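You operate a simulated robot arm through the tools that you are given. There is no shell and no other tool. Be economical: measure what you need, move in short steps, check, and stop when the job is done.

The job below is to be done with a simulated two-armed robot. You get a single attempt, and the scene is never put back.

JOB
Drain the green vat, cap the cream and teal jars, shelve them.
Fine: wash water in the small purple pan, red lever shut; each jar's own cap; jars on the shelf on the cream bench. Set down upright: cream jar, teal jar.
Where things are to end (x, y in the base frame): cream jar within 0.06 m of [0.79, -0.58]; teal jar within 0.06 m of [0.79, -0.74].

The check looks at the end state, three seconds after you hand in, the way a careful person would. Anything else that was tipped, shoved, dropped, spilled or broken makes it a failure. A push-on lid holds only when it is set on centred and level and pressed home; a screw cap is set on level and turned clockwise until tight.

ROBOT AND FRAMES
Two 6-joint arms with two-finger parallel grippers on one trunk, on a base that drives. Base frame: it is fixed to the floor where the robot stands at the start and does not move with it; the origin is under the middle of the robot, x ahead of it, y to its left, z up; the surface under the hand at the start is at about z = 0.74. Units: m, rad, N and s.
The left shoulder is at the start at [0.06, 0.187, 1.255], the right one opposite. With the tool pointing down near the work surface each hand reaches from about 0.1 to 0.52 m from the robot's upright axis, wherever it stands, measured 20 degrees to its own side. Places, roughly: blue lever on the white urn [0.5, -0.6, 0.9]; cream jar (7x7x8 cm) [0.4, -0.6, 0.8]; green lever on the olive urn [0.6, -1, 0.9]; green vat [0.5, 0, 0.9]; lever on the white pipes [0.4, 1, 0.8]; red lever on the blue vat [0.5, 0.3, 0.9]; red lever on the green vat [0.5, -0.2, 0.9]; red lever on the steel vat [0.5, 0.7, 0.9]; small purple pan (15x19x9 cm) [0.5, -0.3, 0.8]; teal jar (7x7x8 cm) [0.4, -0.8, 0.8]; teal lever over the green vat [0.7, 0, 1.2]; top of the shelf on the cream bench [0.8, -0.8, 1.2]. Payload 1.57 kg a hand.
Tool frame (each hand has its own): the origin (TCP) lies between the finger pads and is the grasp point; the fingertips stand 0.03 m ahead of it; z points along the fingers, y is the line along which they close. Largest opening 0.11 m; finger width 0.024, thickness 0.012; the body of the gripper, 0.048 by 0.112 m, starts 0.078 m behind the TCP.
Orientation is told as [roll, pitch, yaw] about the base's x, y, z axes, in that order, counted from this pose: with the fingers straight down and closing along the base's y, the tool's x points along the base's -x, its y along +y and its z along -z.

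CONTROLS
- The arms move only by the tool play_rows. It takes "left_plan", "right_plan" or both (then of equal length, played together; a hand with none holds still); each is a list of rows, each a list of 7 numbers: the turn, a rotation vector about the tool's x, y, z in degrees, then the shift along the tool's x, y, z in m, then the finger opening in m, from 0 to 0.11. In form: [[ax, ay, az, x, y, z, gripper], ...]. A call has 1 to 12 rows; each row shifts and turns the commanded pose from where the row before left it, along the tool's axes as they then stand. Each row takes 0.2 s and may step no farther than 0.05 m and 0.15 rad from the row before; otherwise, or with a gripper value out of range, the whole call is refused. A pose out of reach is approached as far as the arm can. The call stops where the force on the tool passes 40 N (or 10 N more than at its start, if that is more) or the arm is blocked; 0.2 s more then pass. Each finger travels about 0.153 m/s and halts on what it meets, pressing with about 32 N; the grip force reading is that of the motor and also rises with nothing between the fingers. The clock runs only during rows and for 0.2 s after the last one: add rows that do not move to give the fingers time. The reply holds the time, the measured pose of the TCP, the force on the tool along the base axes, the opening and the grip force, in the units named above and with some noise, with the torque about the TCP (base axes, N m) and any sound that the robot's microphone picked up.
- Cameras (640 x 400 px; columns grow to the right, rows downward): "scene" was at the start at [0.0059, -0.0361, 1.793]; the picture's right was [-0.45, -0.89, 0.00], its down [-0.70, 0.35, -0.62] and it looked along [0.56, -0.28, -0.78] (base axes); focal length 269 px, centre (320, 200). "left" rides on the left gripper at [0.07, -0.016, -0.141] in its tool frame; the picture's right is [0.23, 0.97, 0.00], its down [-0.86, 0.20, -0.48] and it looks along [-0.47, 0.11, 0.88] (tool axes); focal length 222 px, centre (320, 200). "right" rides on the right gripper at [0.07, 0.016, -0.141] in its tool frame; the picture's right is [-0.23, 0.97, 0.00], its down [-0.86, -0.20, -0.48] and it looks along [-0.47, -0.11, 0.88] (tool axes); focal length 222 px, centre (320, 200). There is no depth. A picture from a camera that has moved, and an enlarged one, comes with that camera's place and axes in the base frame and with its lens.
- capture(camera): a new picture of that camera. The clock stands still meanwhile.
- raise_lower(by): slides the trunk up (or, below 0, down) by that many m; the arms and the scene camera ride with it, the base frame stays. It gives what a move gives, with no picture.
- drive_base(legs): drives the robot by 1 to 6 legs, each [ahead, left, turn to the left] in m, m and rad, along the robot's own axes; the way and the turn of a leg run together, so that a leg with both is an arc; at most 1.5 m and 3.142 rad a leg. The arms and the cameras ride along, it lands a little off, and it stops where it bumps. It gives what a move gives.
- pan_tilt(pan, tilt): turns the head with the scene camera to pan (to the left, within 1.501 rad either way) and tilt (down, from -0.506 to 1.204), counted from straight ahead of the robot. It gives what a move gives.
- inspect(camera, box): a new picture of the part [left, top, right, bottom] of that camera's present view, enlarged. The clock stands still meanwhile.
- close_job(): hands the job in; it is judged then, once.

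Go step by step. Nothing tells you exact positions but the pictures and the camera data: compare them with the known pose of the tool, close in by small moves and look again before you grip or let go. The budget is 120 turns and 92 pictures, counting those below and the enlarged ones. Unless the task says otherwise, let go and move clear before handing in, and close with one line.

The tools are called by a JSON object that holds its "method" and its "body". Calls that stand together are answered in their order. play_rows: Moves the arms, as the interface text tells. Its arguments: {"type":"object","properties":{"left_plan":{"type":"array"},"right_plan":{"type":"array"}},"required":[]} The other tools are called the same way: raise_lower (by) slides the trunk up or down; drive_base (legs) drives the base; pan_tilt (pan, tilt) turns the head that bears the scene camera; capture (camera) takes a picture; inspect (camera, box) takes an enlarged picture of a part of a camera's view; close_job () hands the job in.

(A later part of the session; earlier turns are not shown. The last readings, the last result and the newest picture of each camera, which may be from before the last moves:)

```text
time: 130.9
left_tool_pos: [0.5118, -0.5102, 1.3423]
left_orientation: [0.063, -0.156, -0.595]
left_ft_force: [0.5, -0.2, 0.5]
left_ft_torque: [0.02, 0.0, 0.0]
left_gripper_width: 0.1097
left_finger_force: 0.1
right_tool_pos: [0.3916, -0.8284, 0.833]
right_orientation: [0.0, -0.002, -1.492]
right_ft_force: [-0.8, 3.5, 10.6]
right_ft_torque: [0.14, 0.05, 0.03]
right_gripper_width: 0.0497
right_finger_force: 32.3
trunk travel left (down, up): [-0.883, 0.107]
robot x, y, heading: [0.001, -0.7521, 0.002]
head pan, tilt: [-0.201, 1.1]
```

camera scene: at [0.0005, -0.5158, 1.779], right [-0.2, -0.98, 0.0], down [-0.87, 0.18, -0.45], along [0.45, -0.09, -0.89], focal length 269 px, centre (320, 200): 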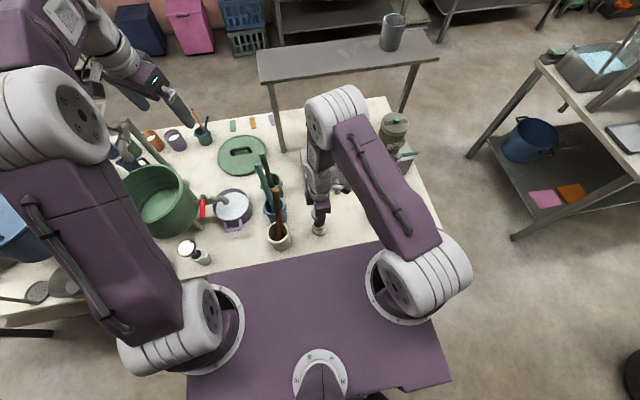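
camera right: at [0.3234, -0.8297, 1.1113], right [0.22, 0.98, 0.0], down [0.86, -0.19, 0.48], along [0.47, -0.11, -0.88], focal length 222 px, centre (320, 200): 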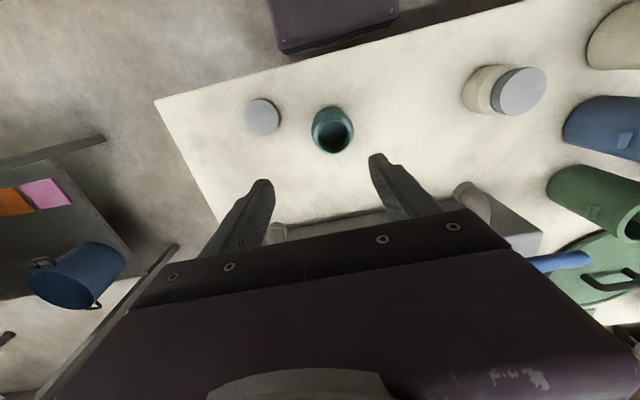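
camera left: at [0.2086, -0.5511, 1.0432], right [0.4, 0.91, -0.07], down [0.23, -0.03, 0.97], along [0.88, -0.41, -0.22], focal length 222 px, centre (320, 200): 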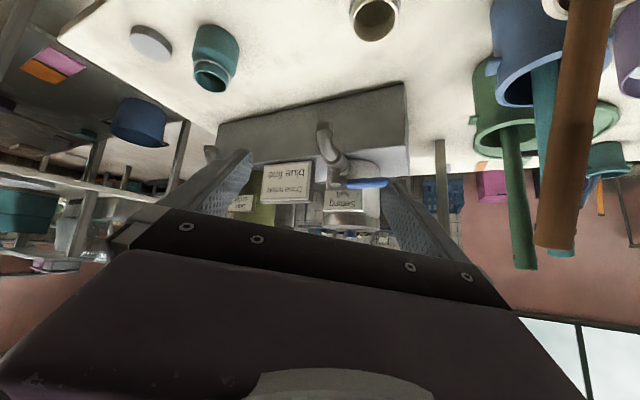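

Threading on. Rewind open and regrip for the next stroke.

{"method": "play_rows", "body": {"right_plan": [[0, 0, 0, 0, 0, 0, 0.066], [0, 0, 0, 0, 0, 0, 0.066], [0, 0, -8.4, 0, 0, 0, 0.066], [0, 0, -8.4, 0, 0, 0, 0.066], [0, 0, -8.4, 0, 0, 0, 0.066], [0, 0, -8.4, 0, 0, 0, 0.066], [0, 0, -8.4, 0, 0, 0, 0.066], [0, 0, -8.4, 0, 0, 0, 0.066], [0, 0, -8.4, 0, 0, 0, 0.066], [0, 0, -8.4, 0, 0, 0, 0.066], [0, 0, -8.4, 0, 0, 0, 0.066], [0, 0, -8.4, 0, 0, 0, 0.066]]}}

{"method": "play_rows", "body": {"right_plan": [[0, 0, -8.4, 0, 0, 0, 0.066], [0, 0, -8.4, 0, 0, 0, 0.066], [0, 0, -8.4, 0, 0, 0, 0.066], [0, 0, -8.4, 0, 0, 0, 0.066], [0, 0, -8.4, 0, 0, 0, 0.066], [0, 0, -8.4, 0, 0, 0, 0.066], [0, 0, -8.4, 0, 0, 0, 0.066], [0, 0, -8.4, 0, 0, 0, 0.066], [0, 0, -8.4, 0, 0, 0, 0.066], [0, 0, -8.4, 0, 0, 0, 0.066], [0, 0, -8.4, 0, 0, 0, 0.066], [0, 0, 0, 0, 0, 0, 0.066]]}}

{"method": "inspect", "body": {"camera": "right", "box": [256, 110, 384, 190]}}

```text
time: 133.5
left_tool_pos: [0.5128, -0.511, 1.3418]
left_orientation: [0.064, -0.153, -0.593]
left_ft_force: [-0.1, -0.4, -0.2]
left_ft_torque: [0.0, -0.01, 0.01]
left_gripper_width: 0.1101
left_finger_force: 0.0
right_tool_pos: [0.3934, -0.8299, 0.833]
right_orientation: [-0.002, 0.001, -0.023]
right_ft_force: [-0.5, -0.2, -0.1]
right_ft_torque: [0.05, -0.01, 0.01]
right_gripper_width: 0.0661
right_finger_force: 0.1
trunk travel left (down, up): [-0.883, 0.107]
robot x, y, heading: [0.0003, -0.75, 0.004]
head pan, tilt: [-0.201, 1.1]
```

```text
time: 136.1
left_tool_pos: [0.513, -0.5115, 1.3411]
left_orientation: [0.064, -0.154, -0.594]
left_ft_force: [0.5, 0.0, 0.4]
left_ft_torque: [-0.02, 0.01, -0.01]
left_gripper_width: 0.1101
left_finger_force: 0.0
right_tool_pos: [0.3927, -0.8297, 0.8341]
right_orientation: [0.002, 0.003, 1.589]
right_ft_force: [-0.1, 0.0, -0.4]
right_ft_torque: [0.01, 0.01, 0.01]
right_gripper_width: 0.0661
right_finger_force: 0.0
trunk travel left (down, up): [-0.883, 0.107]
robot x, y, heading: [0.0006, -0.7524, 0.01]
head pan, tilt: [-0.201, 1.1]
```

```text
5.00 times, centred on (320, 150) of right
camera zoom: at [0.3782, -0.8986, 0.9743], right [-0.98, 0.21, 0.0], down [0.18, 0.86, 0.48], along [0.1, 0.47, -0.88], focal length 1111 px, centre (320, 450)
```

zoom: 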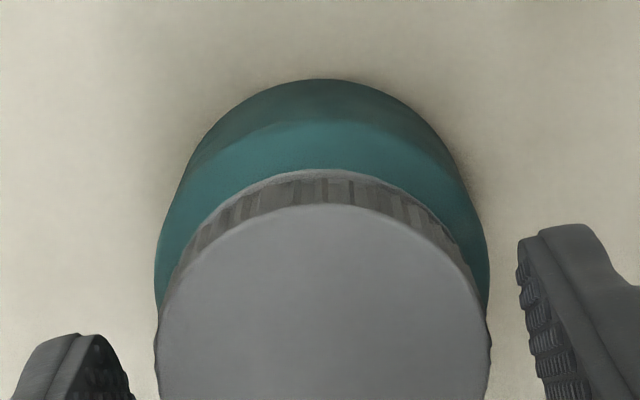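

Centred. Regrip, press, and continue turning.

{"method": "play_rows", "body": {"right_plan": [[0, 0, 0, 0, 0, 0, 0.05], [0, 0, 0, 0, 0, 0, 0.03], [0, 0, 0, 0, 0, 0, 0.03], [0, 0, 0, 0, 0, 0.001, 0.03], [0, 0, 8, 0, 0, 0.0001, 0.03], [0, 0, 8, 0, 0, 0.0001, 0.03], [0, 0, 8, 0, 0, 0.0001, 0.03], [0, 0, 8, 0, 0, 0.0001, 0.03], [0, 0, 8, 0, 0, 0.0001, 0.03], [0, 0, 8, 0, 0, 0.0001, 0.03], [0, 0, 8, 0, 0, 0.0001, 0.03], [0, 0, 8, 0, 0, 0.0001, 0.03]]}}

{"method": "play_rows", "body": {"right_plan": [[0, 0, 8, 0, 0, 0.0001, 0.03], [0, 0, 8, 0, 0, 0.0001, 0.03], [0, 0, 8, 0, 0, 0.0001, 0.03], [0, 0, 8, 0, 0, 0.0001, 0.03], [0, 0, 8, 0, 0, 0.0001, 0.03], [0, 0, 8, 0, 0, 0.0001, 0.03], [0, 0, 8, 0, 0, 0.0001, 0.03]]}}

```text
time: 138.7
left_tool_pos: [0.5107, -0.5109, 1.3425]
left_orientation: [0.065, -0.155, -0.592]
left_ft_force: [0.5, -0.5, -0.5]
left_ft_torque: [0.0, -0.03, -0.03]
left_gripper_width: 0.1098
left_finger_force: 0.1
right_tool_pos: [0.3911, -0.8278, 0.8319]
right_orientation: [-0.002, 0.001, 0.467]
right_ft_force: [-0.1, 0.4, 14.3]
right_ft_torque: [0.03, 0.07, 0.25]
right_gripper_width: 0.0497
right_finger_force: 32.0
trunk travel left (down, up): [-0.883, 0.107]
robot x, y, heading: [-0.0023, -0.749, 0.002]
head pan, tilt: [-0.201, 1.1]
```

```text
time: 140.3
left_tool_pos: [0.5101, -0.5111, 1.3427]
left_orientation: [0.065, -0.156, -0.593]
left_ft_force: [0.0, 0.1, 0.2]
left_ft_torque: [0.02, 0.02, 0.01]
left_gripper_width: 0.1101
left_finger_force: 0.1
right_tool_pos: [0.3913, -0.8287, 0.8312]
right_orientation: [-0.001, -0.001, -0.508]
right_ft_force: [-1.4, -0.1, 19.8]
right_ft_torque: [0.05, 0.09, 0.32]
right_gripper_width: 0.0501
right_finger_force: 31.8
trunk travel left (down, up): [-0.883, 0.107]
robot x, y, heading: [0.0042, -0.756, 0.002]
head pan, tilt: [-0.201, 1.1]
```

Tight phase reached. Press harder for the final tightening.

{"method": "play_rows", "body": {"right_plan": [[0, 0, 0, 0, 0, 0.001, 0.03], [0, 0, 8, 0, 0, 0, 0.03], [0, 0, 8, 0, 0, 0, 0.03]]}}

{"method": "play_rows", "body": {"right_plan": [[0, 0, 0, 0, 0, 0.0005, 0.03], [0, 0, 8, 0, 0, 0, 0.03], [0, 0, 8, 0, 0, 0, 0.03]]}}

```text
time: 141.1
left_tool_pos: [0.5096, -0.5113, 1.3431]
left_orientation: [0.064, -0.157, -0.593]
left_ft_force: [-0.2, 0.6, -0.1]
left_ft_torque: [0.0, -0.03, 0.02]
left_gripper_width: 0.1099
left_finger_force: 0.1
right_tool_pos: [0.3914, -0.8292, 0.8297]
right_orientation: [0.0, -0.002, -0.789]
right_ft_force: [0.8, 1.8, 24.8]
right_ft_torque: [0.08, -0.02, 0.38]
right_gripper_width: 0.0504
right_finger_force: 31.7
trunk travel left (down, up): [-0.883, 0.107]
robot x, y, heading: [0.002, -0.754, 0.005]
head pan, tilt: [-0.201, 1.1]
```

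```text
time: 141.9
left_tool_pos: [0.5111, -0.5117, 1.3418]
left_orientation: [0.065, -0.156, -0.594]
left_ft_force: [0.6, 0.1, -0.8]
left_ft_torque: [0.04, 0.03, 0.01]
left_gripper_width: 0.1103
left_finger_force: 0.1
right_tool_pos: [0.3908, -0.8292, 0.8298]
right_orientation: [0.0, -0.002, -1.069]
right_ft_force: [0.9, 0.3, 22.3]
right_ft_torque: [0.0, -0.03, 0.33]
right_gripper_width: 0.0499
right_finger_force: 31.8
trunk travel left (down, up): [-0.883, 0.107]
robot x, y, heading: [0.0002, -0.7507, -0.006]
head pan, tilt: [-0.201, 1.1]
```

{"method": "play_rows", "body": {"right_plan": [[0, 0, 0, 0, 0, 0.001, 0.03], [0, 0, 8, 0, 0, 0, 0.03], [0, 0, 8, 0, 0, 0, 0.03], [0, 0, 8, 0, 0, 0, 0.03]]}}

```text
time: 142.9
left_tool_pos: [0.5091, -0.5108, 1.343]
left_orientation: [0.065, -0.156, -0.591]
left_ft_force: [0.1, 0.1, 0.3]
left_ft_torque: [0.0, 0.0, 0.0]
left_gripper_width: 0.11
left_finger_force: 0.1
right_tool_pos: [0.3911, -0.8289, 0.8291]
right_orientation: [0.0, -0.002, -1.487]
right_ft_force: [-0.4, 0.2, 26.5]
right_ft_torque: [-0.02, -0.05, 0.27]
right_gripper_width: 0.0502
right_finger_force: 31.7
trunk travel left (down, up): [-0.883, 0.107]
robot x, y, heading: [-0.0005, -0.7513, 0.003]
head pan, tilt: [-0.201, 1.1]
```

Teal cap is tight. Now release, unwind, and take the teal jar's body with the right hand; meanwhile I'll prepare the left hand.

{"method": "play_rows", "body": {"right_plan": [[0, 0, 0, 0, 0, -0.002, 0.03], [0, 0, 0, 0, 0, 0, 0.07], [0, 0, 0, 0, 0, 0, 0.08], [0, 0, 0, 0, 0, -0.04, 0.09], [0, 0, -8.5, 0, 0, -0.02, 0.1], [0, 0, -8.5, 0, 0, 0, 0.1], [0, 0, -8.5, 0, 0, 0, 0.1], [0, 0, -8.5, 0, 0, 0, 0.1], [0, 0, -8.5, 0, 0, 0, 0.1], [0, 0, -8.5, 0, 0, 0, 0.1], [0, 0, -8.5, 0, 0, 0, 0.1], [0, 0, -8.5, 0, 0, 0, 0.1]], "left_plan": [[0, 0, -5.5, 0, 0, 0, 0.11], [0, 0, -5.5, 0, 0, 0, 0.11], [0, 0, -5.5, 0, 0, 0, 0.11], [0, 0, -5.5, 0, 0, 0, 0.11], [0, 0, -5.5, 0, 0, 0, 0.11], [0, 0, -5.5, 0, 0, 0, 0.11], [0, 4.4, 0, 0, 0, 0, 0.11], [0, 4.4, 0, 0, 0, 0, 0.11], [3.7, 0, 0, 0.03, 0, 0, 0.11], [0, 0, 0, 0.03, 0, 0, 0.11], [0, 0, 0, 0.03, 0, 0, 0.11], [0, 0, 0, 0.03, 0, 0, 0.11]]}}

{"method": "capture", "body": {"camera": "left"}}

{"method": "inspect", "body": {"camera": "right", "box": [240, 100, 400, 200]}}

```text
time: 145.5
left_tool_pos: [0.3903, -0.5094, 1.3403]
left_orientation: [-0.096, -0.012, -0.014]
left_ft_force: [0.6, 0.2, -0.1]
left_ft_torque: [-0.01, -0.01, 0.01]
left_gripper_width: 0.11
left_finger_force: 0.1
right_tool_pos: [0.3915, -0.829, 0.8903]
right_orientation: [-0.001, 0.001, -0.295]
right_ft_force: [0.5, 0.3, -0.1]
right_ft_torque: [0.03, -0.01, -0.01]
right_gripper_width: 0.0998
right_finger_force: 0.1
trunk travel left (down, up): [-0.883, 0.107]
robot x, y, heading: [0.0026, -0.7515, 0.007]
head pan, tilt: [-0.201, 1.1]
```

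```text
20 pictures are left
camera left: at [0.3178, -0.5114, 1.4816], right [-0.21, 0.97, -0.1], down [0.85, 0.23, 0.47], along [0.48, 0.02, -0.88], focal length 222 px, centre (320, 200)
```

left: 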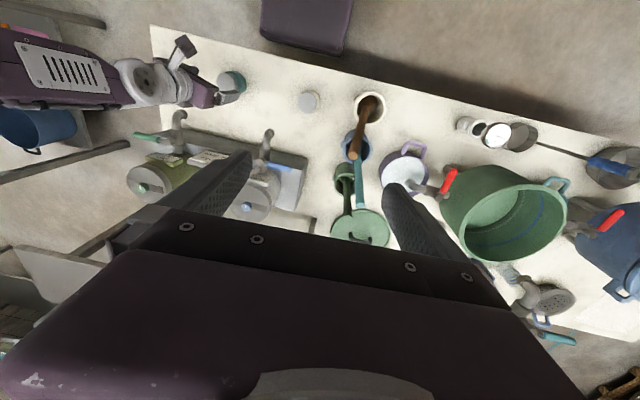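

```text
4.00 times, centred on (320, 150) of right
camera zoom: at [0.3295, -0.7927, 1.0316], right [0.5, 0.87, 0.0], down [0.76, -0.44, 0.48], along [0.41, -0.24, -0.88], focal length 888 px, centre (320, 400)
```

zoom: 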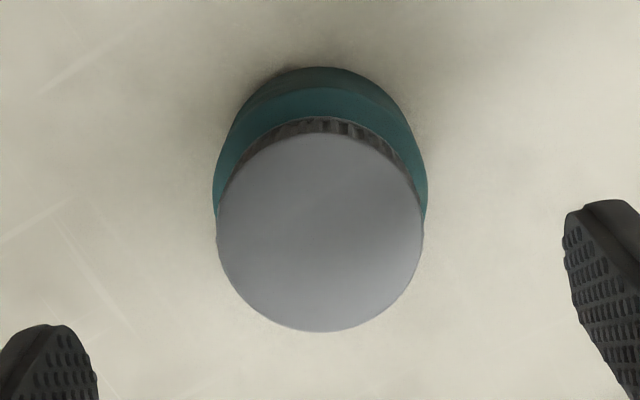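

Teal capped level. Right hand descends and grips the teal jar body; left hand straightens and moves above the cream jar.

{"method": "play_rows", "body": {"right_plan": [[0, 0, -8.4, 0, 0, 0, 0.1], [0, 0, -8.4, 0, 0, 0, 0.1], [0, 0, 0, 0, 0, 0.035, 0.1], [0, 0, 0, 0, 0, 0.035, 0.1], [0, 0, 0, 0, 0, 0.033, 0.1], [0, 0, 0, 0, 0, 0, 0.08], [0, 0, 0, 0, 0, 0, 0.06], [0, 0, 0, 0, 0, 0, 0.05], [0, 0, 0, 0, 0, 0, 0.05], [0, 0, 0, 0, 0, 0, 0.05], [0, 0, 0, 0, 0, 0, 0.05], [0, 0, 0, 0, 0, 0, 0.05]], "left_plan": [[-5.5, 0, 0, 0, 0, 0, 0.11], [0, 0.7, -0.8, 0, -0.044, 0, 0.11], [0, 0, 0, 0, -0.044, 0, 0.11], [0, 0, 0, 0, 0, 0.045, 0.11], [0, 0, 0, 0, 0, 0.045, 0.11], [0, 0, 0, 0, 0, 0.045, 0.11], [0, 0, 0, 0, 0, 0.045, 0.11], [0, 0, 0, 0, 0, 0.045, 0.11], [0, 0, 0, 0, 0, 0.045, 0.11], [0, 0, 0, 0, 0, 0.045, 0.11], [0, 0, 0, 0, 0, 0.045, 0.11], [0, 0, 0, 0, 0, 0.045, 0.11]]}}

{"method": "capture", "body": {"camera": "left"}}

```text
time: 148.1
left_tool_pos: [0.3904, -0.5975, 0.9341]
left_orientation: [0.0, 0.001, -0.001]
left_ft_force: [-0.1, 0.8, 0.2]
left_ft_torque: [0.05, -0.02, -0.02]
left_gripper_width: 0.1103
left_finger_force: 0.1
right_tool_pos: [0.3921, -0.8291, 0.7864]
right_orientation: [-0.001, 0.002, -0.005]
right_ft_force: [-0.1, 0.9, 1.8]
right_ft_torque: [0.1, 0.02, 0.05]
right_gripper_width: 0.0613
right_finger_force: 31.6
trunk travel left (down, up): [-0.883, 0.107]
robot x, y, heading: [0.0009, -0.7538, -0.0]
head pan, tilt: [-0.201, 1.1]
```

```text
18 pictures are left
camera left: at [0.3211, -0.6137, 1.075], right [-0.23, 0.97, 0.0], down [0.86, 0.2, 0.48], along [0.46, 0.11, -0.88], focal length 222 px, centre (320, 200)
```

left: 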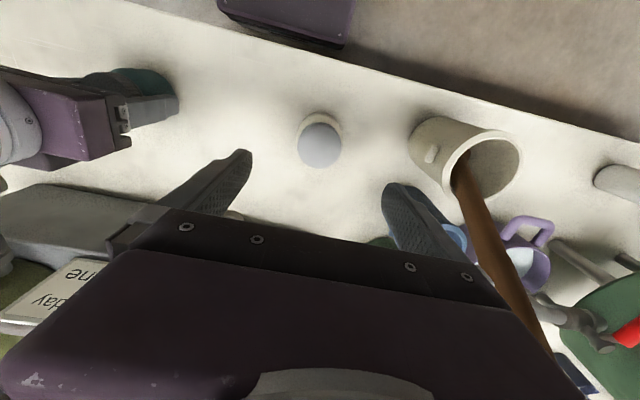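

Left hand is centred over the cream jar in y. Descend and grip its body.

{"method": "play_rows", "body": {"left_plan": [[0, 0, 0, 0, 0, 0.037, 0.11], [0, 0, 0, 0, 0, 0.037, 0.11], [0, 0, 0, 0, 0, 0.037, 0.11], [0, 0, 0, 0, 0, 0.036, 0.11], [0, 0, 0, 0, 0, 0, 0.09], [0, 0, 0, 0, 0, 0, 0.07], [0, 0, 0, 0, 0, 0, 0.06], [0, 0, 0, 0, 0, 0, 0.05], [0, 0, 0, 0, 0, 0, 0.05], [0, 0, 0, 0, 0, 0, 0.05]]}}

{"method": "capture", "body": {"camera": "left"}}

{"method": "inspect", "body": {"camera": "scene", "box": [220, 160, 380, 260]}}

```text
time: 150.3
left_tool_pos: [0.3907, -0.5958, 0.7863]
left_orientation: [0.0, 0.0, 0.001]
left_ft_force: [-0.6, -0.2, -0.4]
left_ft_torque: [0.02, 0.02, 0.01]
left_gripper_width: 0.0536
left_finger_force: 32.4
right_tool_pos: [0.3918, -0.8282, 0.787]
right_orientation: [-0.002, 0.002, -0.004]
right_ft_force: [-0.2, 0.9, 0.9]
right_ft_torque: [0.08, -0.05, -0.03]
right_gripper_width: 0.0613
right_finger_force: 31.7
trunk travel left (down, up): [-0.883, 0.107]
robot x, y, heading: [0.001, -0.7535, 0.003]
head pan, tilt: [-0.201, 1.1]
```

```text
17 pictures are left
camera left: at [0.3212, -0.6132, 0.9287], right [-0.23, 0.97, 0.0], down [0.86, 0.2, 0.48], along [0.46, 0.11, -0.88], focal length 222 px, centre (320, 200)
```

left: 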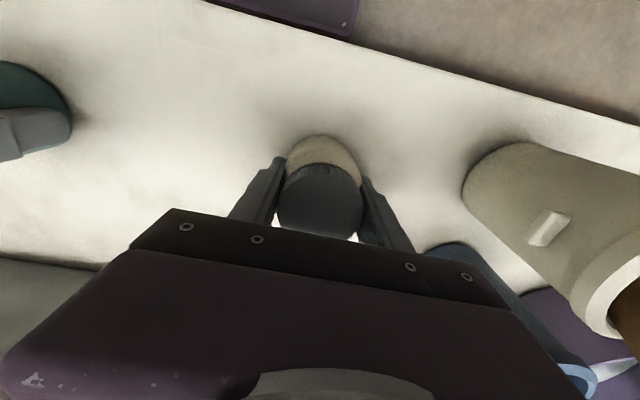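

```text
4.00 times, centred on (300, 210) of scene
camera zoom: at [0.001, -0.7661, 1.779], right [-0.2, -0.98, 0.0], down [-0.87, 0.18, -0.45], along [0.44, -0.09, -0.89], focal length 1075 px, centre (400, 160)
```

zoom: 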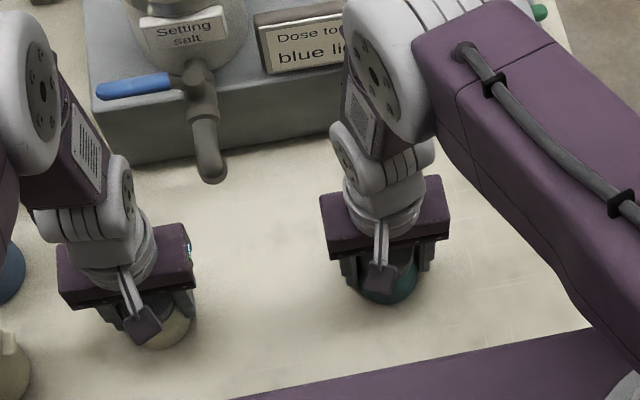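

Grip widths (61 and 54 mm) suggest the fingertips may be on the tapering shoulders. I'll reopen, go 10 mm lower with both hands, and regrip.

{"method": "play_rows", "body": {"left_plan": [[0, 0, 0, 0, 0, 0, 0.09], [0, 0, 0, 0, 0, 0, 0.09], [0, 0, 0, 0, 0, 0.005, 0.09], [0, 0, 0, 0, 0, 0.005, 0.09], [0, 0, 0, 0, 0, 0, 0.07], [0, 0, 0, 0, 0, 0, 0.06], [0, 0, 0, 0, 0, 0, 0.045], [0, 0, 0, 0, 0, 0, 0.045], [0, 0, 0, 0, 0, 0, 0.045]], "right_plan": [[0, 0, 0, 0, 0, 0, 0.09], [0, 0, 0, 0, 0, 0, 0.09], [0, 0, 0, 0, 0, 0.005, 0.09], [0, 0, 0, 0, 0, 0.005, 0.09], [0, 0, 0, 0, 0, 0, 0.07], [0, 0, 0, 0, 0, 0, 0.06], [0, 0, 0, 0, 0, 0, 0.045], [0, 0, 0, 0, 0, 0, 0.045], [0, 0, 0, 0, 0, 0, 0.045]]}}

{"method": "capture", "body": {"camera": "left"}}

```text
time: 152.3
left_tool_pos: [0.3908, -0.5973, 0.7776]
left_orientation: [0.0, 0.002, 0.002]
left_ft_force: [0.0, 0.6, -0.9]
left_ft_torque: [0.0, -0.02, -0.01]
left_gripper_width: 0.0532
left_finger_force: 32.6
right_tool_pos: [0.3933, -0.8289, 0.7759]
right_orientation: [-0.001, 0.001, -0.004]
right_ft_force: [0.1, -0.2, -0.6]
right_ft_torque: [0.02, -0.02, 0.01]
right_gripper_width: 0.0616
right_finger_force: 32.0
trunk travel left (down, up): [-0.883, 0.107]
robot x, y, heading: [0.0018, -0.7539, -0.001]
head pan, tilt: [-0.201, 1.1]
```

```text
15 pictures are left
camera left: at [0.321, -0.6136, 0.919], right [-0.23, 0.97, 0.0], down [0.86, 0.2, 0.48], along [0.46, 0.11, -0.88], focal length 222 px, centre (320, 200)
```

left: 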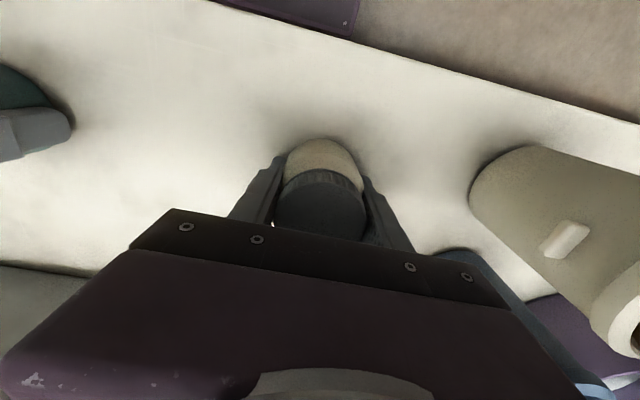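

The cream grip seems off-centre (jar nearer the robot). Reopen the left hand, shift 12 mm toward the robot, regrip and compare width.

{"method": "play_rows", "body": {"left_plan": [[0, 0, 0, 0, 0, 0, 0.09], [0, 0, 0, 0, 0, 0, 0.09], [0, 0, 0, 0.006, 0, 0, 0.09], [0, 0, 0, 0.006, 0, 0, 0.09], [0, 0, 0, 0, 0, 0, 0.07], [0, 0, 0, 0, 0, 0, 0.06], [0, 0, 0, 0, 0, 0, 0.045], [0, 0, 0, 0, 0, 0, 0.045], [0, 0, 0, 0, 0, 0, 0.045]]}}

{"method": "inspect", "body": {"camera": "left", "box": [240, 120, 400, 220]}}

{"method": "inspect", "body": {"camera": "right", "box": [240, 120, 400, 220]}}

```text
time: 154.3
left_tool_pos: [0.3777, -0.5973, 0.7774]
left_orientation: [-0.001, 0.003, 0.001]
left_ft_force: [0.3, -1.2, 0.9]
left_ft_torque: [-0.05, 0.0, -0.02]
left_gripper_width: 0.0537
left_finger_force: 31.8
right_tool_pos: [0.394, -0.8298, 0.7766]
right_orientation: [0.001, 0.002, -0.004]
right_ft_force: [0.1, 0.3, 0.5]
right_ft_torque: [0.02, -0.01, 0.01]
right_gripper_width: 0.0614
right_finger_force: 32.1
trunk travel left (down, up): [-0.883, 0.107]
robot x, y, heading: [0.0018, -0.7535, -0.001]
head pan, tilt: [-0.201, 1.1]
```

```text
4.00 times, centred on (320, 170) of left
camera zoom: at [0.3088, -0.614, 0.9191], right [-0.23, 0.97, 0.0], down [0.86, 0.2, 0.48], along [0.46, 0.11, -0.88], focal length 888 px, centre (320, 320)
```

zoom: 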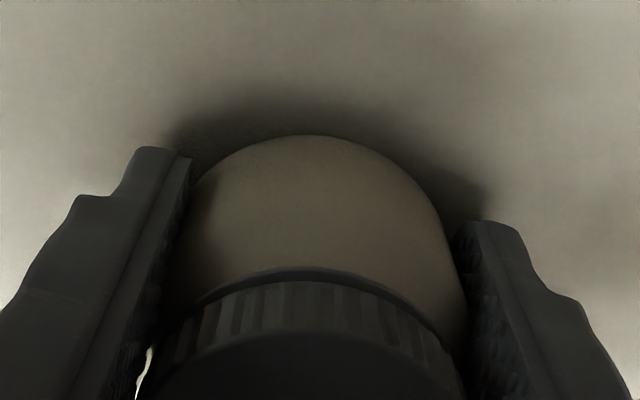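

```text
4.00 times, centred on (320, 170) of right
camera zoom: at [0.3232, -0.8122, 0.9181], right [0.23, 0.97, 0.0], down [0.86, -0.2, 0.48], along [0.46, -0.11, -0.88], focal length 888 px, centre (320, 320)
```

zoom: 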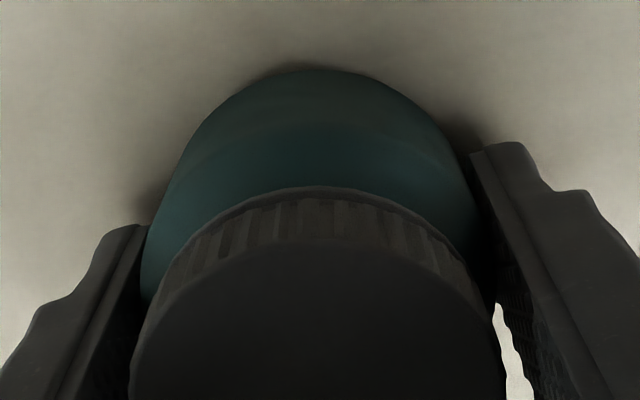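

Width is unchanged, so the cream jar is simply ~54 mm wide and both grips contain its axis. Recentre to x≈0.385, regrip, and lift both jars.

{"method": "play_rows", "body": {"left_plan": [[0, 0, 0, 0, 0, 0, 0.08], [0, 0, 0, 0, 0, 0, 0.08], [0, 0, 0, -0.007, 0, 0, 0.08], [0, 0, 0, 0, 0, 0, 0.06], [0, 0, 0, 0, 0, 0, 0.045], [0, 0, 0, 0, 0, 0, 0.045], [0, 0, 0, 0, 0, 0, 0.045], [0, 0, 0, 0, 0, -0.01, 0.045], [0, 0, 0, 0, 0, -0.03, 0.045], [0, 0, 0, 0, 0, -0.045, 0.045], [0, 0, 0, 0, 0, -0.045, 0.045], [0, 0, 0, 0, 0, 0, 0.045]], "right_plan": [[0, 0, 0, 0, 0, 0, 0.045], [0, 0, 0, 0, 0, 0, 0.045], [0, 0, 0, 0, 0, 0, 0.045], [0, 0, 0, 0, 0, 0, 0.045], [0, 0, 0, 0, 0, 0, 0.045], [0, 0, 0, 0, 0, 0, 0.045], [0, 0, 0, 0, 0, 0, 0.045], [0, 0, 0, 0, 0, -0.01, 0.045], [0, 0, 0, 0, 0, -0.03, 0.045], [0, 0, 0, 0, 0, -0.045, 0.045], [0, 0, 0, 0, 0, -0.045, 0.045], [0, 0, 0, 0, 0, 0, 0.045]]}}

{"method": "capture", "body": {"camera": "scene"}}

```text
time: 156.9
left_tool_pos: [0.3856, -0.5983, 0.9086]
left_orientation: [-0.001, 0.004, 0.0]
left_ft_force: [0.4, 0.0, -2.4]
left_ft_torque: [0.03, 0.04, 0.06]
left_gripper_width: 0.0536
left_finger_force: 32.3
right_tool_pos: [0.3935, -0.8294, 0.9071]
right_orientation: [-0.003, 0.002, -0.005]
right_ft_force: [-0.3, 0.3, -2.6]
right_ft_torque: [0.01, 0.01, -0.01]
right_gripper_width: 0.0615
right_finger_force: 31.8
trunk travel left (down, up): [-0.883, 0.107]
robot x, y, heading: [-0.0003, -0.7513, 0.006]
head pan, tilt: [-0.201, 1.1]
```

```text
12 pictures are left
camera scene: at [0.002, -0.766, 1.7789], right [-0.2, -0.98, 0.0], down [-0.87, 0.18, -0.45], along [0.44, -0.09, -0.89], focal length 269 px, centre (320, 200)
```

scene: 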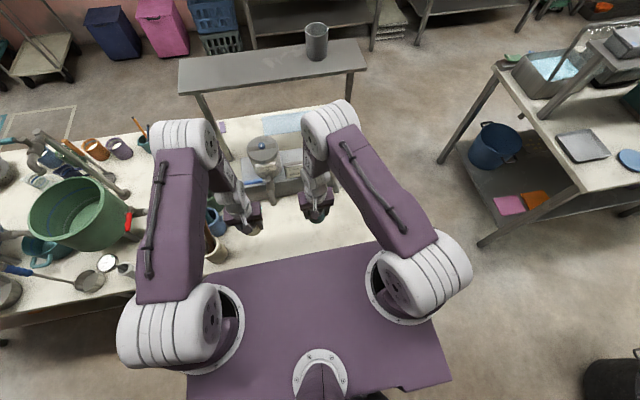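

Both jars are held (≈2.5 N each). The shelf spans x 0.72–0.89, y −0.48…−1.06 with a can at (0.80,−0.92). I'll raise the jars and the trunk, then drive around the bench's right end to reach the shelf from behind.

{"method": "play_rows", "body": {"left_plan": [[0, 0, 0, 0, 0, -0.046, 0.045], [0, 0, 0, 0, 0, -0.046, 0.045], [0, 0, 0, 0, 0, -0.046, 0.045], [0, 0, 0, 0, 0, -0.046, 0.045], [0, 0, 0, 0, 0, -0.046, 0.045], [0, 0, 0, 0, 0, -0.046, 0.045], [0, 0, 0, 0, 0, -0.046, 0.045], [0, 0, 0, 0, 0, 0, 0.045]], "right_plan": [[0, 0, 0, 0, 0, -0.046, 0.045], [0, 0, 0, 0, 0, -0.046, 0.045], [0, 0, 0, 0, 0, -0.046, 0.045], [0, 0, 0, 0, 0, -0.046, 0.045], [0, 0, 0, 0, 0, -0.046, 0.045], [0, 0, 0, 0, 0, -0.046, 0.045], [0, 0, 0, 0, 0, -0.046, 0.045], [0, 0, 0, 0, 0, 0, 0.045]]}}

{"method": "raise_lower", "body": {"by": 0.107}}

{"method": "pan_tilt", "body": {"pan": -0.9, "tilt": 0.8}}

{"method": "capture", "body": {"camera": "scene"}}

```text
time: 158.7
left_tool_pos: [0.3851, -0.5984, 1.231]
left_orientation: [0.002, 0.003, 0.0]
left_ft_force: [-0.4, -0.5, -2.4]
left_ft_torque: [0.05, 0.03, -0.01]
left_gripper_width: 0.0538
left_finger_force: 32.4
right_tool_pos: [0.3947, -0.8285, 1.2292]
right_orientation: [-0.004, 0.004, -0.006]
right_ft_force: [0.2, -0.2, -1.6]
right_ft_torque: [-0.01, 0.02, 0.01]
right_gripper_width: 0.0612
right_finger_force: 32.2
trunk travel left (down, up): [-0.883, 0.107]
robot x, y, heading: [-0.001, -0.7464, 0.003]
head pan, tilt: [-0.201, 1.1]
```

```text
time: 160.1
left_tool_pos: [0.3866, -0.5983, 1.3379]
left_orientation: [0.001, 0.002, 0.0]
left_ft_force: [-0.3, -0.1, -2.0]
left_ft_torque: [0.03, 0.06, -0.01]
left_gripper_width: 0.0536
left_finger_force: 32.7
right_tool_pos: [0.395, -0.8286, 1.3365]
right_orientation: [-0.002, 0.004, -0.006]
right_ft_force: [0.6, 0.1, -2.2]
right_ft_torque: [0.04, 0.04, 0.0]
right_gripper_width: 0.0611
right_finger_force: 32.0
trunk travel left (down, up): [-0.99, 0.0]
robot x, y, heading: [-0.0042, -0.754, 0.003]
head pan, tilt: [-0.201, 1.1]
```

```text
time: 161.2
left_tool_pos: [0.3853, -0.5984, 1.3373]
left_orientation: [-0.001, 0.001, 0.001]
left_ft_force: [0.5, -0.5, -2.2]
left_ft_torque: [0.02, -0.01, 0.03]
left_gripper_width: 0.0536
left_finger_force: 32.0
right_tool_pos: [0.3949, -0.8293, 1.3356]
right_orientation: [-0.002, 0.002, -0.005]
right_ft_force: [0.8, 0.7, -1.4]
right_ft_torque: [-0.02, -0.02, 0.03]
right_gripper_width: 0.0613
right_finger_force: 31.8
trunk travel left (down, up): [-0.99, 0.0]
robot x, y, heading: [0.0017, -0.7513, 0.001]
head pan, tilt: [-0.901, 0.799]
```

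```text
11 pictures are left
camera scene: at [-0.0106, -0.8166, 1.9077], right [-0.78, -0.62, 0.0], down [-0.45, 0.56, -0.7], along [0.43, -0.55, -0.72], focal length 269 px, centre (320, 200)
```

scene: 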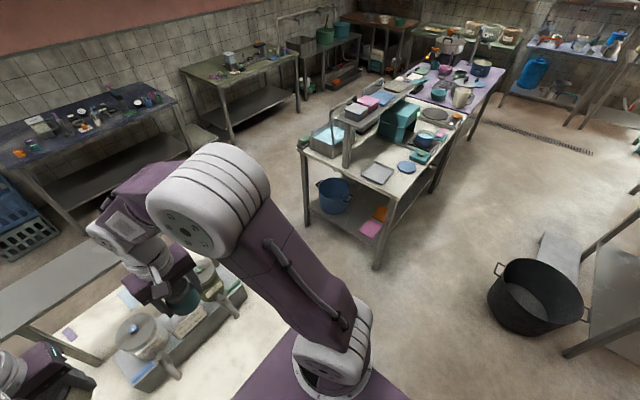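

The corridor between benches (y −1.08 to about −1.9) is clear and there is open floor behind. Drive around and face the shelf from behind.

{"method": "drive_base", "body": {"legs": [[0, -0.72, 0], [1.45, 0, 0]]}}

{"method": "drive_base", "body": {"legs": [[0, 0, 1.5708], [0, 0, 1.5708]]}}

{"method": "pan_tilt", "body": {"pan": -0.6, "tilt": 0.8}}

{"method": "capture", "body": {"camera": "scene"}}

```text
time: 172.0
left_tool_pos: [1.8575, -1.3195, 1.3374]
left_orientation: [0.0, 0.002, 0.0]
left_ft_force: [0.0, -0.2, -2.5]
left_ft_torque: [0.0, 0.0, 0.0]
left_gripper_width: 0.0534
left_finger_force: 32.1
right_tool_pos: [1.8665, -1.5487, 1.335]
right_orientation: [-0.001, 0.001, -0.005]
right_ft_force: [-0.2, -0.1, -1.7]
right_ft_torque: [0.02, 0.0, 0.0]
right_gripper_width: 0.0614
right_finger_force: 31.8
trunk travel left (down, up): [-0.99, 0.0]
robot x, y, heading: [1.4746, -1.4776, -0.003]
head pan, tilt: [-0.901, 0.799]
```

```text
time: 180.1
left_tool_pos: [1.09, -1.6308, 1.3375]
left_orientation: [0.001, 0.003, -3.13]
left_ft_force: [0.4, -0.4, -1.7]
left_ft_torque: [0.03, -0.01, 0.01]
left_gripper_width: 0.0538
left_finger_force: 32.0
right_tool_pos: [1.0779, -1.401, 1.3356]
right_orientation: [-0.002, 0.002, -3.132]
right_ft_force: [0.3, -0.2, -1.9]
right_ft_torque: [-0.01, -0.01, 0.01]
right_gripper_width: 0.0611
right_finger_force: 32.1
trunk travel left (down, up): [-0.99, 0.0]
robot x, y, heading: [1.473, -1.4731, -3.129]
head pan, tilt: [-0.901, 0.799]
```

```text
time: 180.9
left_tool_pos: [1.09, -1.6314, 1.3376]
left_orientation: [0.0, 0.002, -3.13]
left_ft_force: [0.5, 0.7, -1.9]
left_ft_torque: [0.01, 0.0, 0.01]
left_gripper_width: 0.0535
left_finger_force: 32.1
right_tool_pos: [1.079, -1.4018, 1.3352]
right_orientation: [-0.003, 0.001, -3.133]
right_ft_force: [-0.3, 0.1, -2.3]
right_ft_torque: [0.0, 0.0, 0.03]
right_gripper_width: 0.0611
right_finger_force: 32.5
trunk travel left (down, up): [-0.99, 0.0]
robot x, y, heading: [1.4742, -1.471, -3.127]
head pan, tilt: [-0.6, 0.799]
```

```text
10 pictures are left
camera scene: at [1.4641, -1.4292, 1.9077], right [0.55, 0.83, 0.0], down [0.6, -0.4, -0.7], along [-0.58, 0.39, -0.72], focal length 269 px, centre (320, 200)
```

scene: 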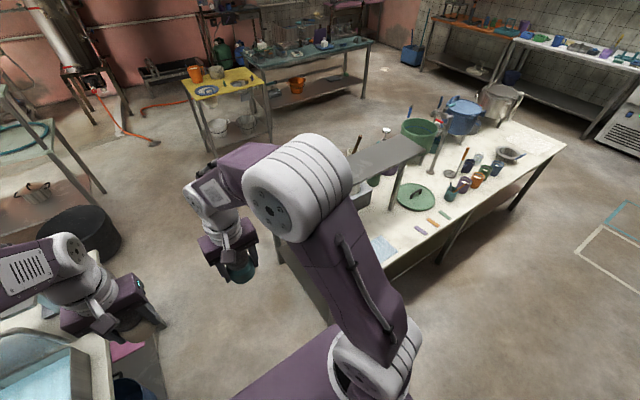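

The shelf is ahead to the robot's right. I'll drive sideways so the right shoulder lines up with the teal slot, keeping clear of the bench's back edge.

{"method": "drive_base", "body": {"legs": [[0, 0, -0.014], [0, -0.545, 0], [0.08, 0, 0]]}}

{"method": "pan_tilt", "body": {"pan": 0.0, "tilt": 1.0}}

{"method": "capture", "body": {"camera": "scene"}}

```text
time: 185.0
left_tool_pos: [1.0216, -1.0831, 1.3417]
left_orientation: [0.001, -0.006, -3.141]
left_ft_force: [1.3, 0.3, -1.4]
left_ft_torque: [-0.04, 0.07, 0.02]
left_gripper_width: 0.0535
left_finger_force: 31.7
right_tool_pos: [1.0124, -0.8528, 1.3399]
right_orientation: [-0.003, -0.008, 3.139]
right_ft_force: [1.0, 1.0, -1.4]
right_ft_torque: [0.06, 0.11, 0.01]
right_gripper_width: 0.0609
right_finger_force: 32.1
trunk travel left (down, up): [-0.99, 0.0]
robot x, y, heading: [1.3986, -0.9266, -3.141]
head pan, tilt: [-0.6, 0.799]
```

```text
time: 186.0
left_tool_pos: [1.0032, -1.0818, 1.3365]
left_orientation: [0.002, 0.005, -3.14]
left_ft_force: [-0.5, -0.1, -1.7]
left_ft_torque: [-0.01, -0.03, 0.02]
left_gripper_width: 0.0536
left_finger_force: 31.9
right_tool_pos: [0.9956, -0.8518, 1.3347]
right_orientation: [-0.003, 0.005, 3.138]
right_ft_force: [0.9, -0.4, -1.9]
right_ft_torque: [0.02, 0.01, 0.01]
right_gripper_width: 0.0612
right_finger_force: 31.8
trunk travel left (down, up): [-0.99, 0.0]
robot x, y, heading: [1.3929, -0.9288, -3.136]
head pan, tilt: [0.0, 1.0]
```

```text
9 pictures are left
camera scene: at [1.3758, -0.9294, 1.8925], right [0.0, 1.0, 0.0], down [0.84, 0.0, -0.54], along [-0.54, 0.0, -0.84], focal length 269 px, centre (320, 200)
```

scene: 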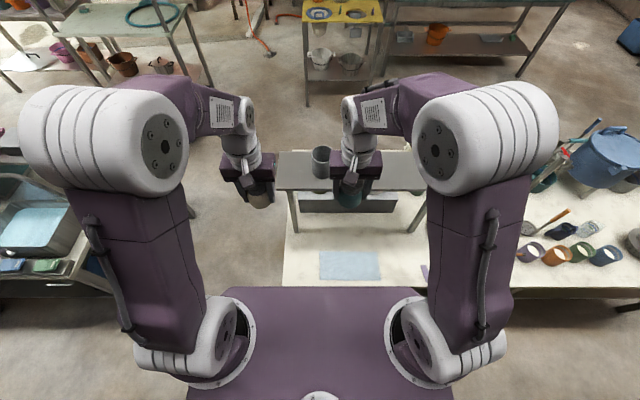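

Clear view: shelf ahead. Move the teal jar over to y −0.74 and then forward to x 0.79, above the shelf.

{"method": "play_rows", "body": {"right_plan": [[0, 0, 0, 0, -0.0373, 0, 0.045], [0, 0, 0, 0, -0.0373, 0, 0.045], [0, 0, 0, 0, -0.0373, 0, 0.045], [0, 0, 0, -0.0411, 0, 0, 0.045], [0, 0, 0, -0.0411, 0, 0, 0.045], [0, 0, 0, -0.0411, 0, 0, 0.045], [0, 0, 0, -0.0411, 0, 0, 0.045], [0, 0, 0, -0.0411, 0, 0, 0.045], [0, 0, 0, 0, 0, 0, 0.045]]}}

{"method": "capture", "body": {"camera": "scene"}}

```text
time: 188.0
left_tool_pos: [1.009, -1.0825, 1.3378]
left_orientation: [0.0, 0.001, -3.14]
left_ft_force: [-0.6, 1.1, -1.6]
left_ft_torque: [0.02, 0.01, 0.02]
left_gripper_width: 0.0535
left_finger_force: 31.6
right_tool_pos: [0.8055, -0.7394, 1.3355]
right_orientation: [-0.003, 0.005, 3.139]
right_ft_force: [0.4, 0.7, -2.0]
right_ft_torque: [0.03, 0.02, 0.0]
right_gripper_width: 0.061
right_finger_force: 32.0
right hand out of reach, approached as far as the arm can: row 8
trunk travel left (down, up): [-0.99, 0.0]
robot x, y, heading: [1.3925, -0.9278, -3.139]
head pan, tilt: [0.0, 1.0]
```

```text
8 pictures are left
camera scene: at [1.3819, -0.9298, 1.8926], right [0.0, 1.0, 0.0], down [0.84, 0.0, -0.54], along [-0.54, 0.0, -0.84], focal length 269 px, centre (320, 200)
```

scene: 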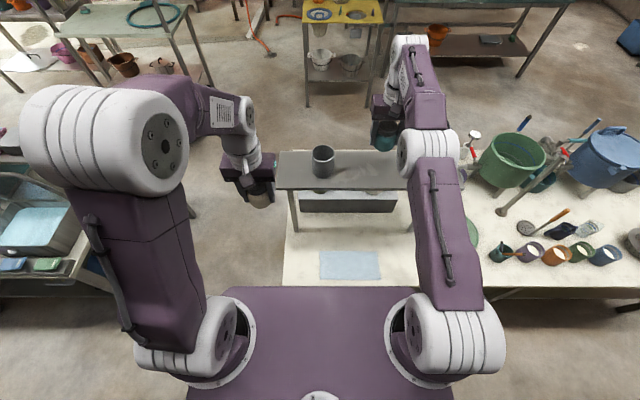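

Within range. Lower in steps, easing the last centimetre forward, until the jar touches the shelf.

{"method": "play_rows", "body": {"right_plan": [[0, 0, 0, 0, 0, 0.03, 0.045], [0, 0, 0, 0, 0, 0.03, 0.045], [0, 0, 0, -0.012, 0, 0, 0.045], [0, 0, 0, 0, 0, 0.012, 0.045], [0, 0, 0, 0, 0, 0.008, 0.045], [0, 0, 0, 0, 0, 0, 0.045]]}}

{"method": "inspect", "body": {"camera": "scene", "box": [290, 90, 450, 190]}}

```text
time: 189.4
left_tool_pos: [1.0075, -1.0823, 1.3374]
left_orientation: [0.0, 0.004, -3.14]
left_ft_force: [-0.5, -0.2, -2.4]
left_ft_torque: [0.0, -0.03, -0.01]
left_gripper_width: 0.0533
left_finger_force: 32.4
right_tool_pos: [0.7947, -0.7388, 1.2558]
right_orientation: [-0.003, 0.004, 3.139]
right_ft_force: [-0.5, -0.2, -1.6]
right_ft_torque: [-0.01, -0.01, 0.01]
right_gripper_width: 0.061
right_finger_force: 32.1
right hand out of reach, approached as far as the arm can: row 3
trunk travel left (down, up): [-0.99, 0.0]
robot x, y, heading: [1.3901, -0.9265, -3.144]
head pan, tilt: [0.0, 1.0]
```

```text
4.00 times, centred on (370, 140) of scene
camera zoom: at [1.3812, -0.9298, 1.8926], right [0.0, 1.0, 0.0], down [0.84, 0.0, -0.54], along [-0.54, 0.0, -0.84], focal length 1075 px, centre (120, 440)
```

zoom: 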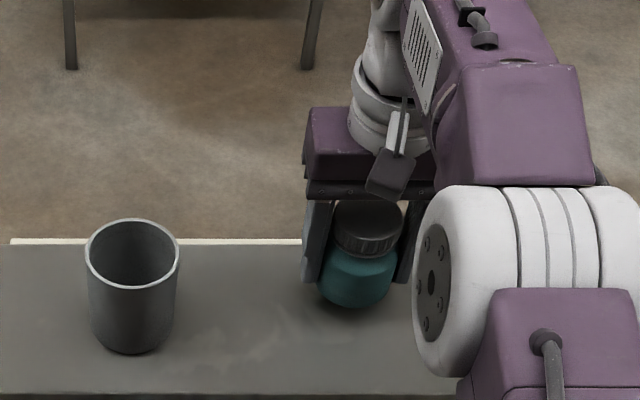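

The teal jar hangs over the middle of the shelf. Lower gently to contact.

{"method": "play_rows", "body": {"right_plan": [[0, 0, 0, 0, 0, 0.005, 0.045], [0, 0, 0, 0, 0, 0.005, 0.045], [0, 0, 0, 0, 0, 0.004, 0.045], [0, 0, 0, 0, 0, 0, 0.045]]}}

```text
time: 190.4
left_tool_pos: [1.0074, -1.0823, 1.3379]
left_orientation: [0.0, 0.003, -3.141]
left_ft_force: [0.6, -0.3, -1.7]
left_ft_torque: [0.03, 0.0, -0.02]
left_gripper_width: 0.0532
left_finger_force: 32.4
right_tool_pos: [0.7953, -0.7406, 1.2414]
right_orientation: [-0.001, 0.003, 3.139]
right_ft_force: [-0.1, -1.0, -2.6]
right_ft_torque: [0.0, 0.0, -0.02]
right_gripper_width: 0.0611
right_finger_force: 31.5
trunk travel left (down, up): [-0.99, 0.0]
robot x, y, heading: [1.3906, -0.9254, -3.137]
head pan, tilt: [0.0, 1.0]
```

{"method": "play_rows", "body": {"right_plan": [[0, 0, 0, 0, 0, 0.002, 0.045], [0, 0, 0, 0, 0, 0.002, 0.045], [0, 0, 0, 0, 0, 0, 0.045]]}}

```text
time: 191.2
left_tool_pos: [1.0072, -1.0819, 1.3377]
left_orientation: [0.001, 0.002, -3.14]
left_ft_force: [-0.1, 0.7, -2.3]
left_ft_torque: [-0.02, -0.04, 0.04]
left_gripper_width: 0.0534
left_finger_force: 31.9
right_tool_pos: [0.796, -0.739, 1.2372]
right_orientation: [-0.002, 0.002, 3.139]
right_ft_force: [0.0, 1.2, 0.8]
right_ft_torque: [-0.01, 0.06, 0.03]
right_gripper_width: 0.061
right_finger_force: 32.2
trunk travel left (down, up): [-0.99, 0.0]
robot x, y, heading: [1.3938, -0.926, -3.138]
head pan, tilt: [0.0, 1.0]
```

Contact felt. A hair lower, then open slowly and lift straight off.

{"method": "play_rows", "body": {"right_plan": [[0, 0, 0, 0, 0, 0.0007, 0.045], [0, 0, 0, 0, 0, 0, 0.064], [0, 0, 0, 0, 0, 0, 0.075], [0, 0, 0, 0, 0, 0, 0.09], [0, 0, 0, 0, 0, 0, 0.09], [0, 0, 0, 0, 0, -0.03, 0.09], [0, 0, 0, 0, 0, -0.04, 0.09], [0, 0, 0, 0, 0, -0.04, 0.09], [0, 0, 0, 0.04, 0, 0, 0.09], [0, 0, 0, 0.045, 0, 0, 0.09], [0, 0, 0, 0.045, 0, 0, 0.09], [0, 0, 0, 0.045, 0, 0, 0.09]]}}

{"method": "inspect", "body": {"camera": "scene", "box": [290, 90, 450, 190]}}

```text
time: 193.8
left_tool_pos: [1.011, -1.0828, 1.3391]
left_orientation: [0.0, 0.0, -3.137]
left_ft_force: [-0.2, 0.9, -1.4]
left_ft_torque: [0.02, -0.01, -0.01]
left_gripper_width: 0.0533
left_finger_force: 31.9
right_tool_pos: [0.9828, -0.74, 1.3442]
right_orientation: [-0.002, -0.002, 3.139]
right_ft_force: [-0.5, 0.4, 0.0]
right_ft_torque: [0.02, 0.03, 0.03]
right_gripper_width: 0.0901
right_finger_force: 0.0
right hand out of reach, approached as far as the arm can: row 8
trunk travel left (down, up): [-0.99, 0.0]
robot x, y, heading: [1.3937, -0.9269, -3.143]
head pan, tilt: [0.0, 1.0]
```

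```text
4.00 times, centred on (370, 140) of scene
camera zoom: at [1.3848, -0.9304, 1.8926], right [0.0, 1.0, 0.0], down [0.84, 0.0, -0.54], along [-0.54, 0.0, -0.84], focal length 1075 px, centre (120, 440)
```

zoom: 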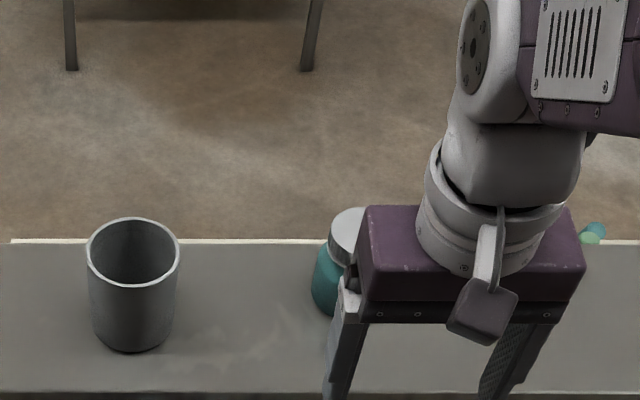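

Teal jar stands upright with its cap. Drive sideways so the left hand lines up with the cream slot.

{"method": "drive_base", "body": {"legs": [[0, -0.517, 0]]}}

```text
time: 196.8
left_tool_pos: [1.0082, -0.5623, 1.3375]
left_orientation: [-0.002, 0.002, 3.136]
left_ft_force: [-0.6, -1.2, -1.1]
left_ft_torque: [0.02, 0.0, -0.04]
left_gripper_width: 0.0538
left_finger_force: 31.9
right_tool_pos: [0.982, -0.2215, 1.344]
right_orientation: [-0.004, 0.001, 3.132]
right_ft_force: [0.4, -0.9, 0.3]
right_ft_torque: [-0.01, 0.01, 0.02]
right_gripper_width: 0.0902
right_finger_force: 0.0
trunk travel left (down, up): [-0.99, 0.0]
robot x, y, heading: [1.3929, -0.4102, 3.145]
head pan, tilt: [0.0, 1.0]
```

{"method": "play_rows", "body": {"left_plan": [[0, 0, 0, 0, 0.018, 0, 0.045], [0, 0, 0, -0.04, 0, 0, 0.045], [0, 0, 0, -0.04, 0, 0, 0.045], [0, 0, 0, -0.04, 0, 0, 0.045], [0, 0, 0, -0.04, 0, 0, 0.045], [0, 0, 0, -0.038, 0, 0, 0.045], [0, 0, 0, 0, 0, 0.03, 0.045], [0, 0, 0, 0, 0, 0.03, 0.045], [0, 0, 0, -0.012, 0, 0, 0.045], [0, 0, 0, 0, 0, 0.018, 0.045], [0, 0, 0, 0, 0, 0, 0.045]]}}

{"method": "inspect", "body": {"camera": "scene", "box": [180, 80, 340, 180]}}

```text
time: 199.2
left_tool_pos: [0.7984, -0.58, 1.2594]
left_orientation: [0.002, 0.002, 3.138]
left_ft_force: [-0.1, 0.3, -1.8]
left_ft_torque: [0.02, -0.01, 0.0]
left_gripper_width: 0.0537
left_finger_force: 32.1
right_tool_pos: [0.9828, -0.2189, 1.3447]
right_orientation: [-0.002, 0.003, 3.134]
right_ft_force: [1.1, 0.4, -0.4]
right_ft_torque: [0.03, 0.02, 0.01]
right_gripper_width: 0.0898
right_finger_force: 0.1
trunk travel left (down, up): [-0.99, 0.0]
robot x, y, heading: [1.3936, -0.4097, 3.139]
head pan, tilt: [0.0, 1.0]
```

```text
4.00 times, centred on (260, 130) of scene
camera zoom: at [1.3833, -0.4108, 1.8926], right [0.0, 1.0, 0.0], down [0.84, 0.0, -0.54], along [-0.54, 0.0, -0.84], focal length 1075 px, centre (560, 480)
```

zoom: 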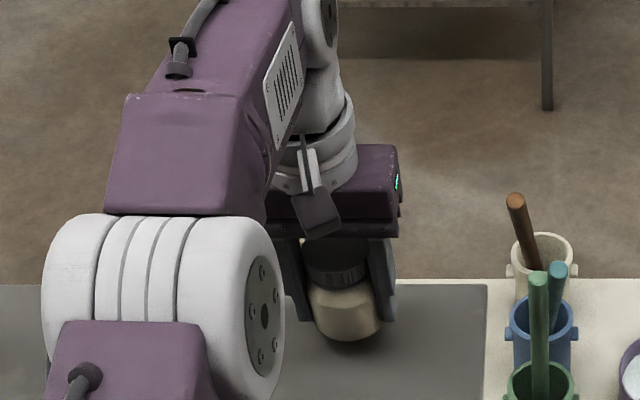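

Cream jar is over its slot. Lower gently to contact.

{"method": "play_rows", "body": {"left_plan": [[0, 0, 0, 0, 0, 0.008, 0.045], [0, 0, 0, 0, 0, 0.007, 0.045], [0, 0, 0, 0, 0, 0.003, 0.045], [0, 0, 0, 0, 0, 0, 0.045]]}}

```text
time: 200.2
left_tool_pos: [0.7973, -0.5793, 1.2415]
left_orientation: [0.0, 0.004, 3.137]
left_ft_force: [-0.8, -0.4, -2.0]
left_ft_torque: [-0.03, -0.01, -0.01]
left_gripper_width: 0.0535
left_finger_force: 32.2
right_tool_pos: [0.9821, -0.218, 1.3444]
right_orientation: [-0.001, 0.002, 3.133]
right_ft_force: [0.6, 0.0, 0.5]
right_ft_torque: [0.02, -0.03, 0.0]
right_gripper_width: 0.0899
right_finger_force: 0.1
trunk travel left (down, up): [-0.99, 0.0]
robot x, y, heading: [1.3963, -0.4085, 3.138]
head pan, tilt: [0.0, 1.0]
```

{"method": "play_rows", "body": {"left_plan": [[0, 0, 0, 0, 0, 0.002, 0.045], [0, 0, 0, 0, 0, 0.002, 0.045], [0, 0, 0, 0, 0, 0, 0.045]]}}

```text
time: 201.0
left_tool_pos: [0.7988, -0.578, 1.2366]
left_orientation: [-0.001, -0.001, 3.137]
left_ft_force: [-1.5, -1.1, 3.0]
left_ft_torque: [0.09, 0.04, 0.04]
left_gripper_width: 0.0534
left_finger_force: 31.9
right_tool_pos: [0.9832, -0.2192, 1.3433]
right_orientation: [0.0, 0.001, 3.133]
right_ft_force: [1.2, -0.6, -0.1]
right_ft_torque: [-0.01, 0.0, 0.01]
right_gripper_width: 0.0902
right_finger_force: 0.0
trunk travel left (down, up): [-0.99, 0.0]
robot x, y, heading: [1.3924, -0.4087, 3.136]
head pan, tilt: [0.0, 1.0]
```

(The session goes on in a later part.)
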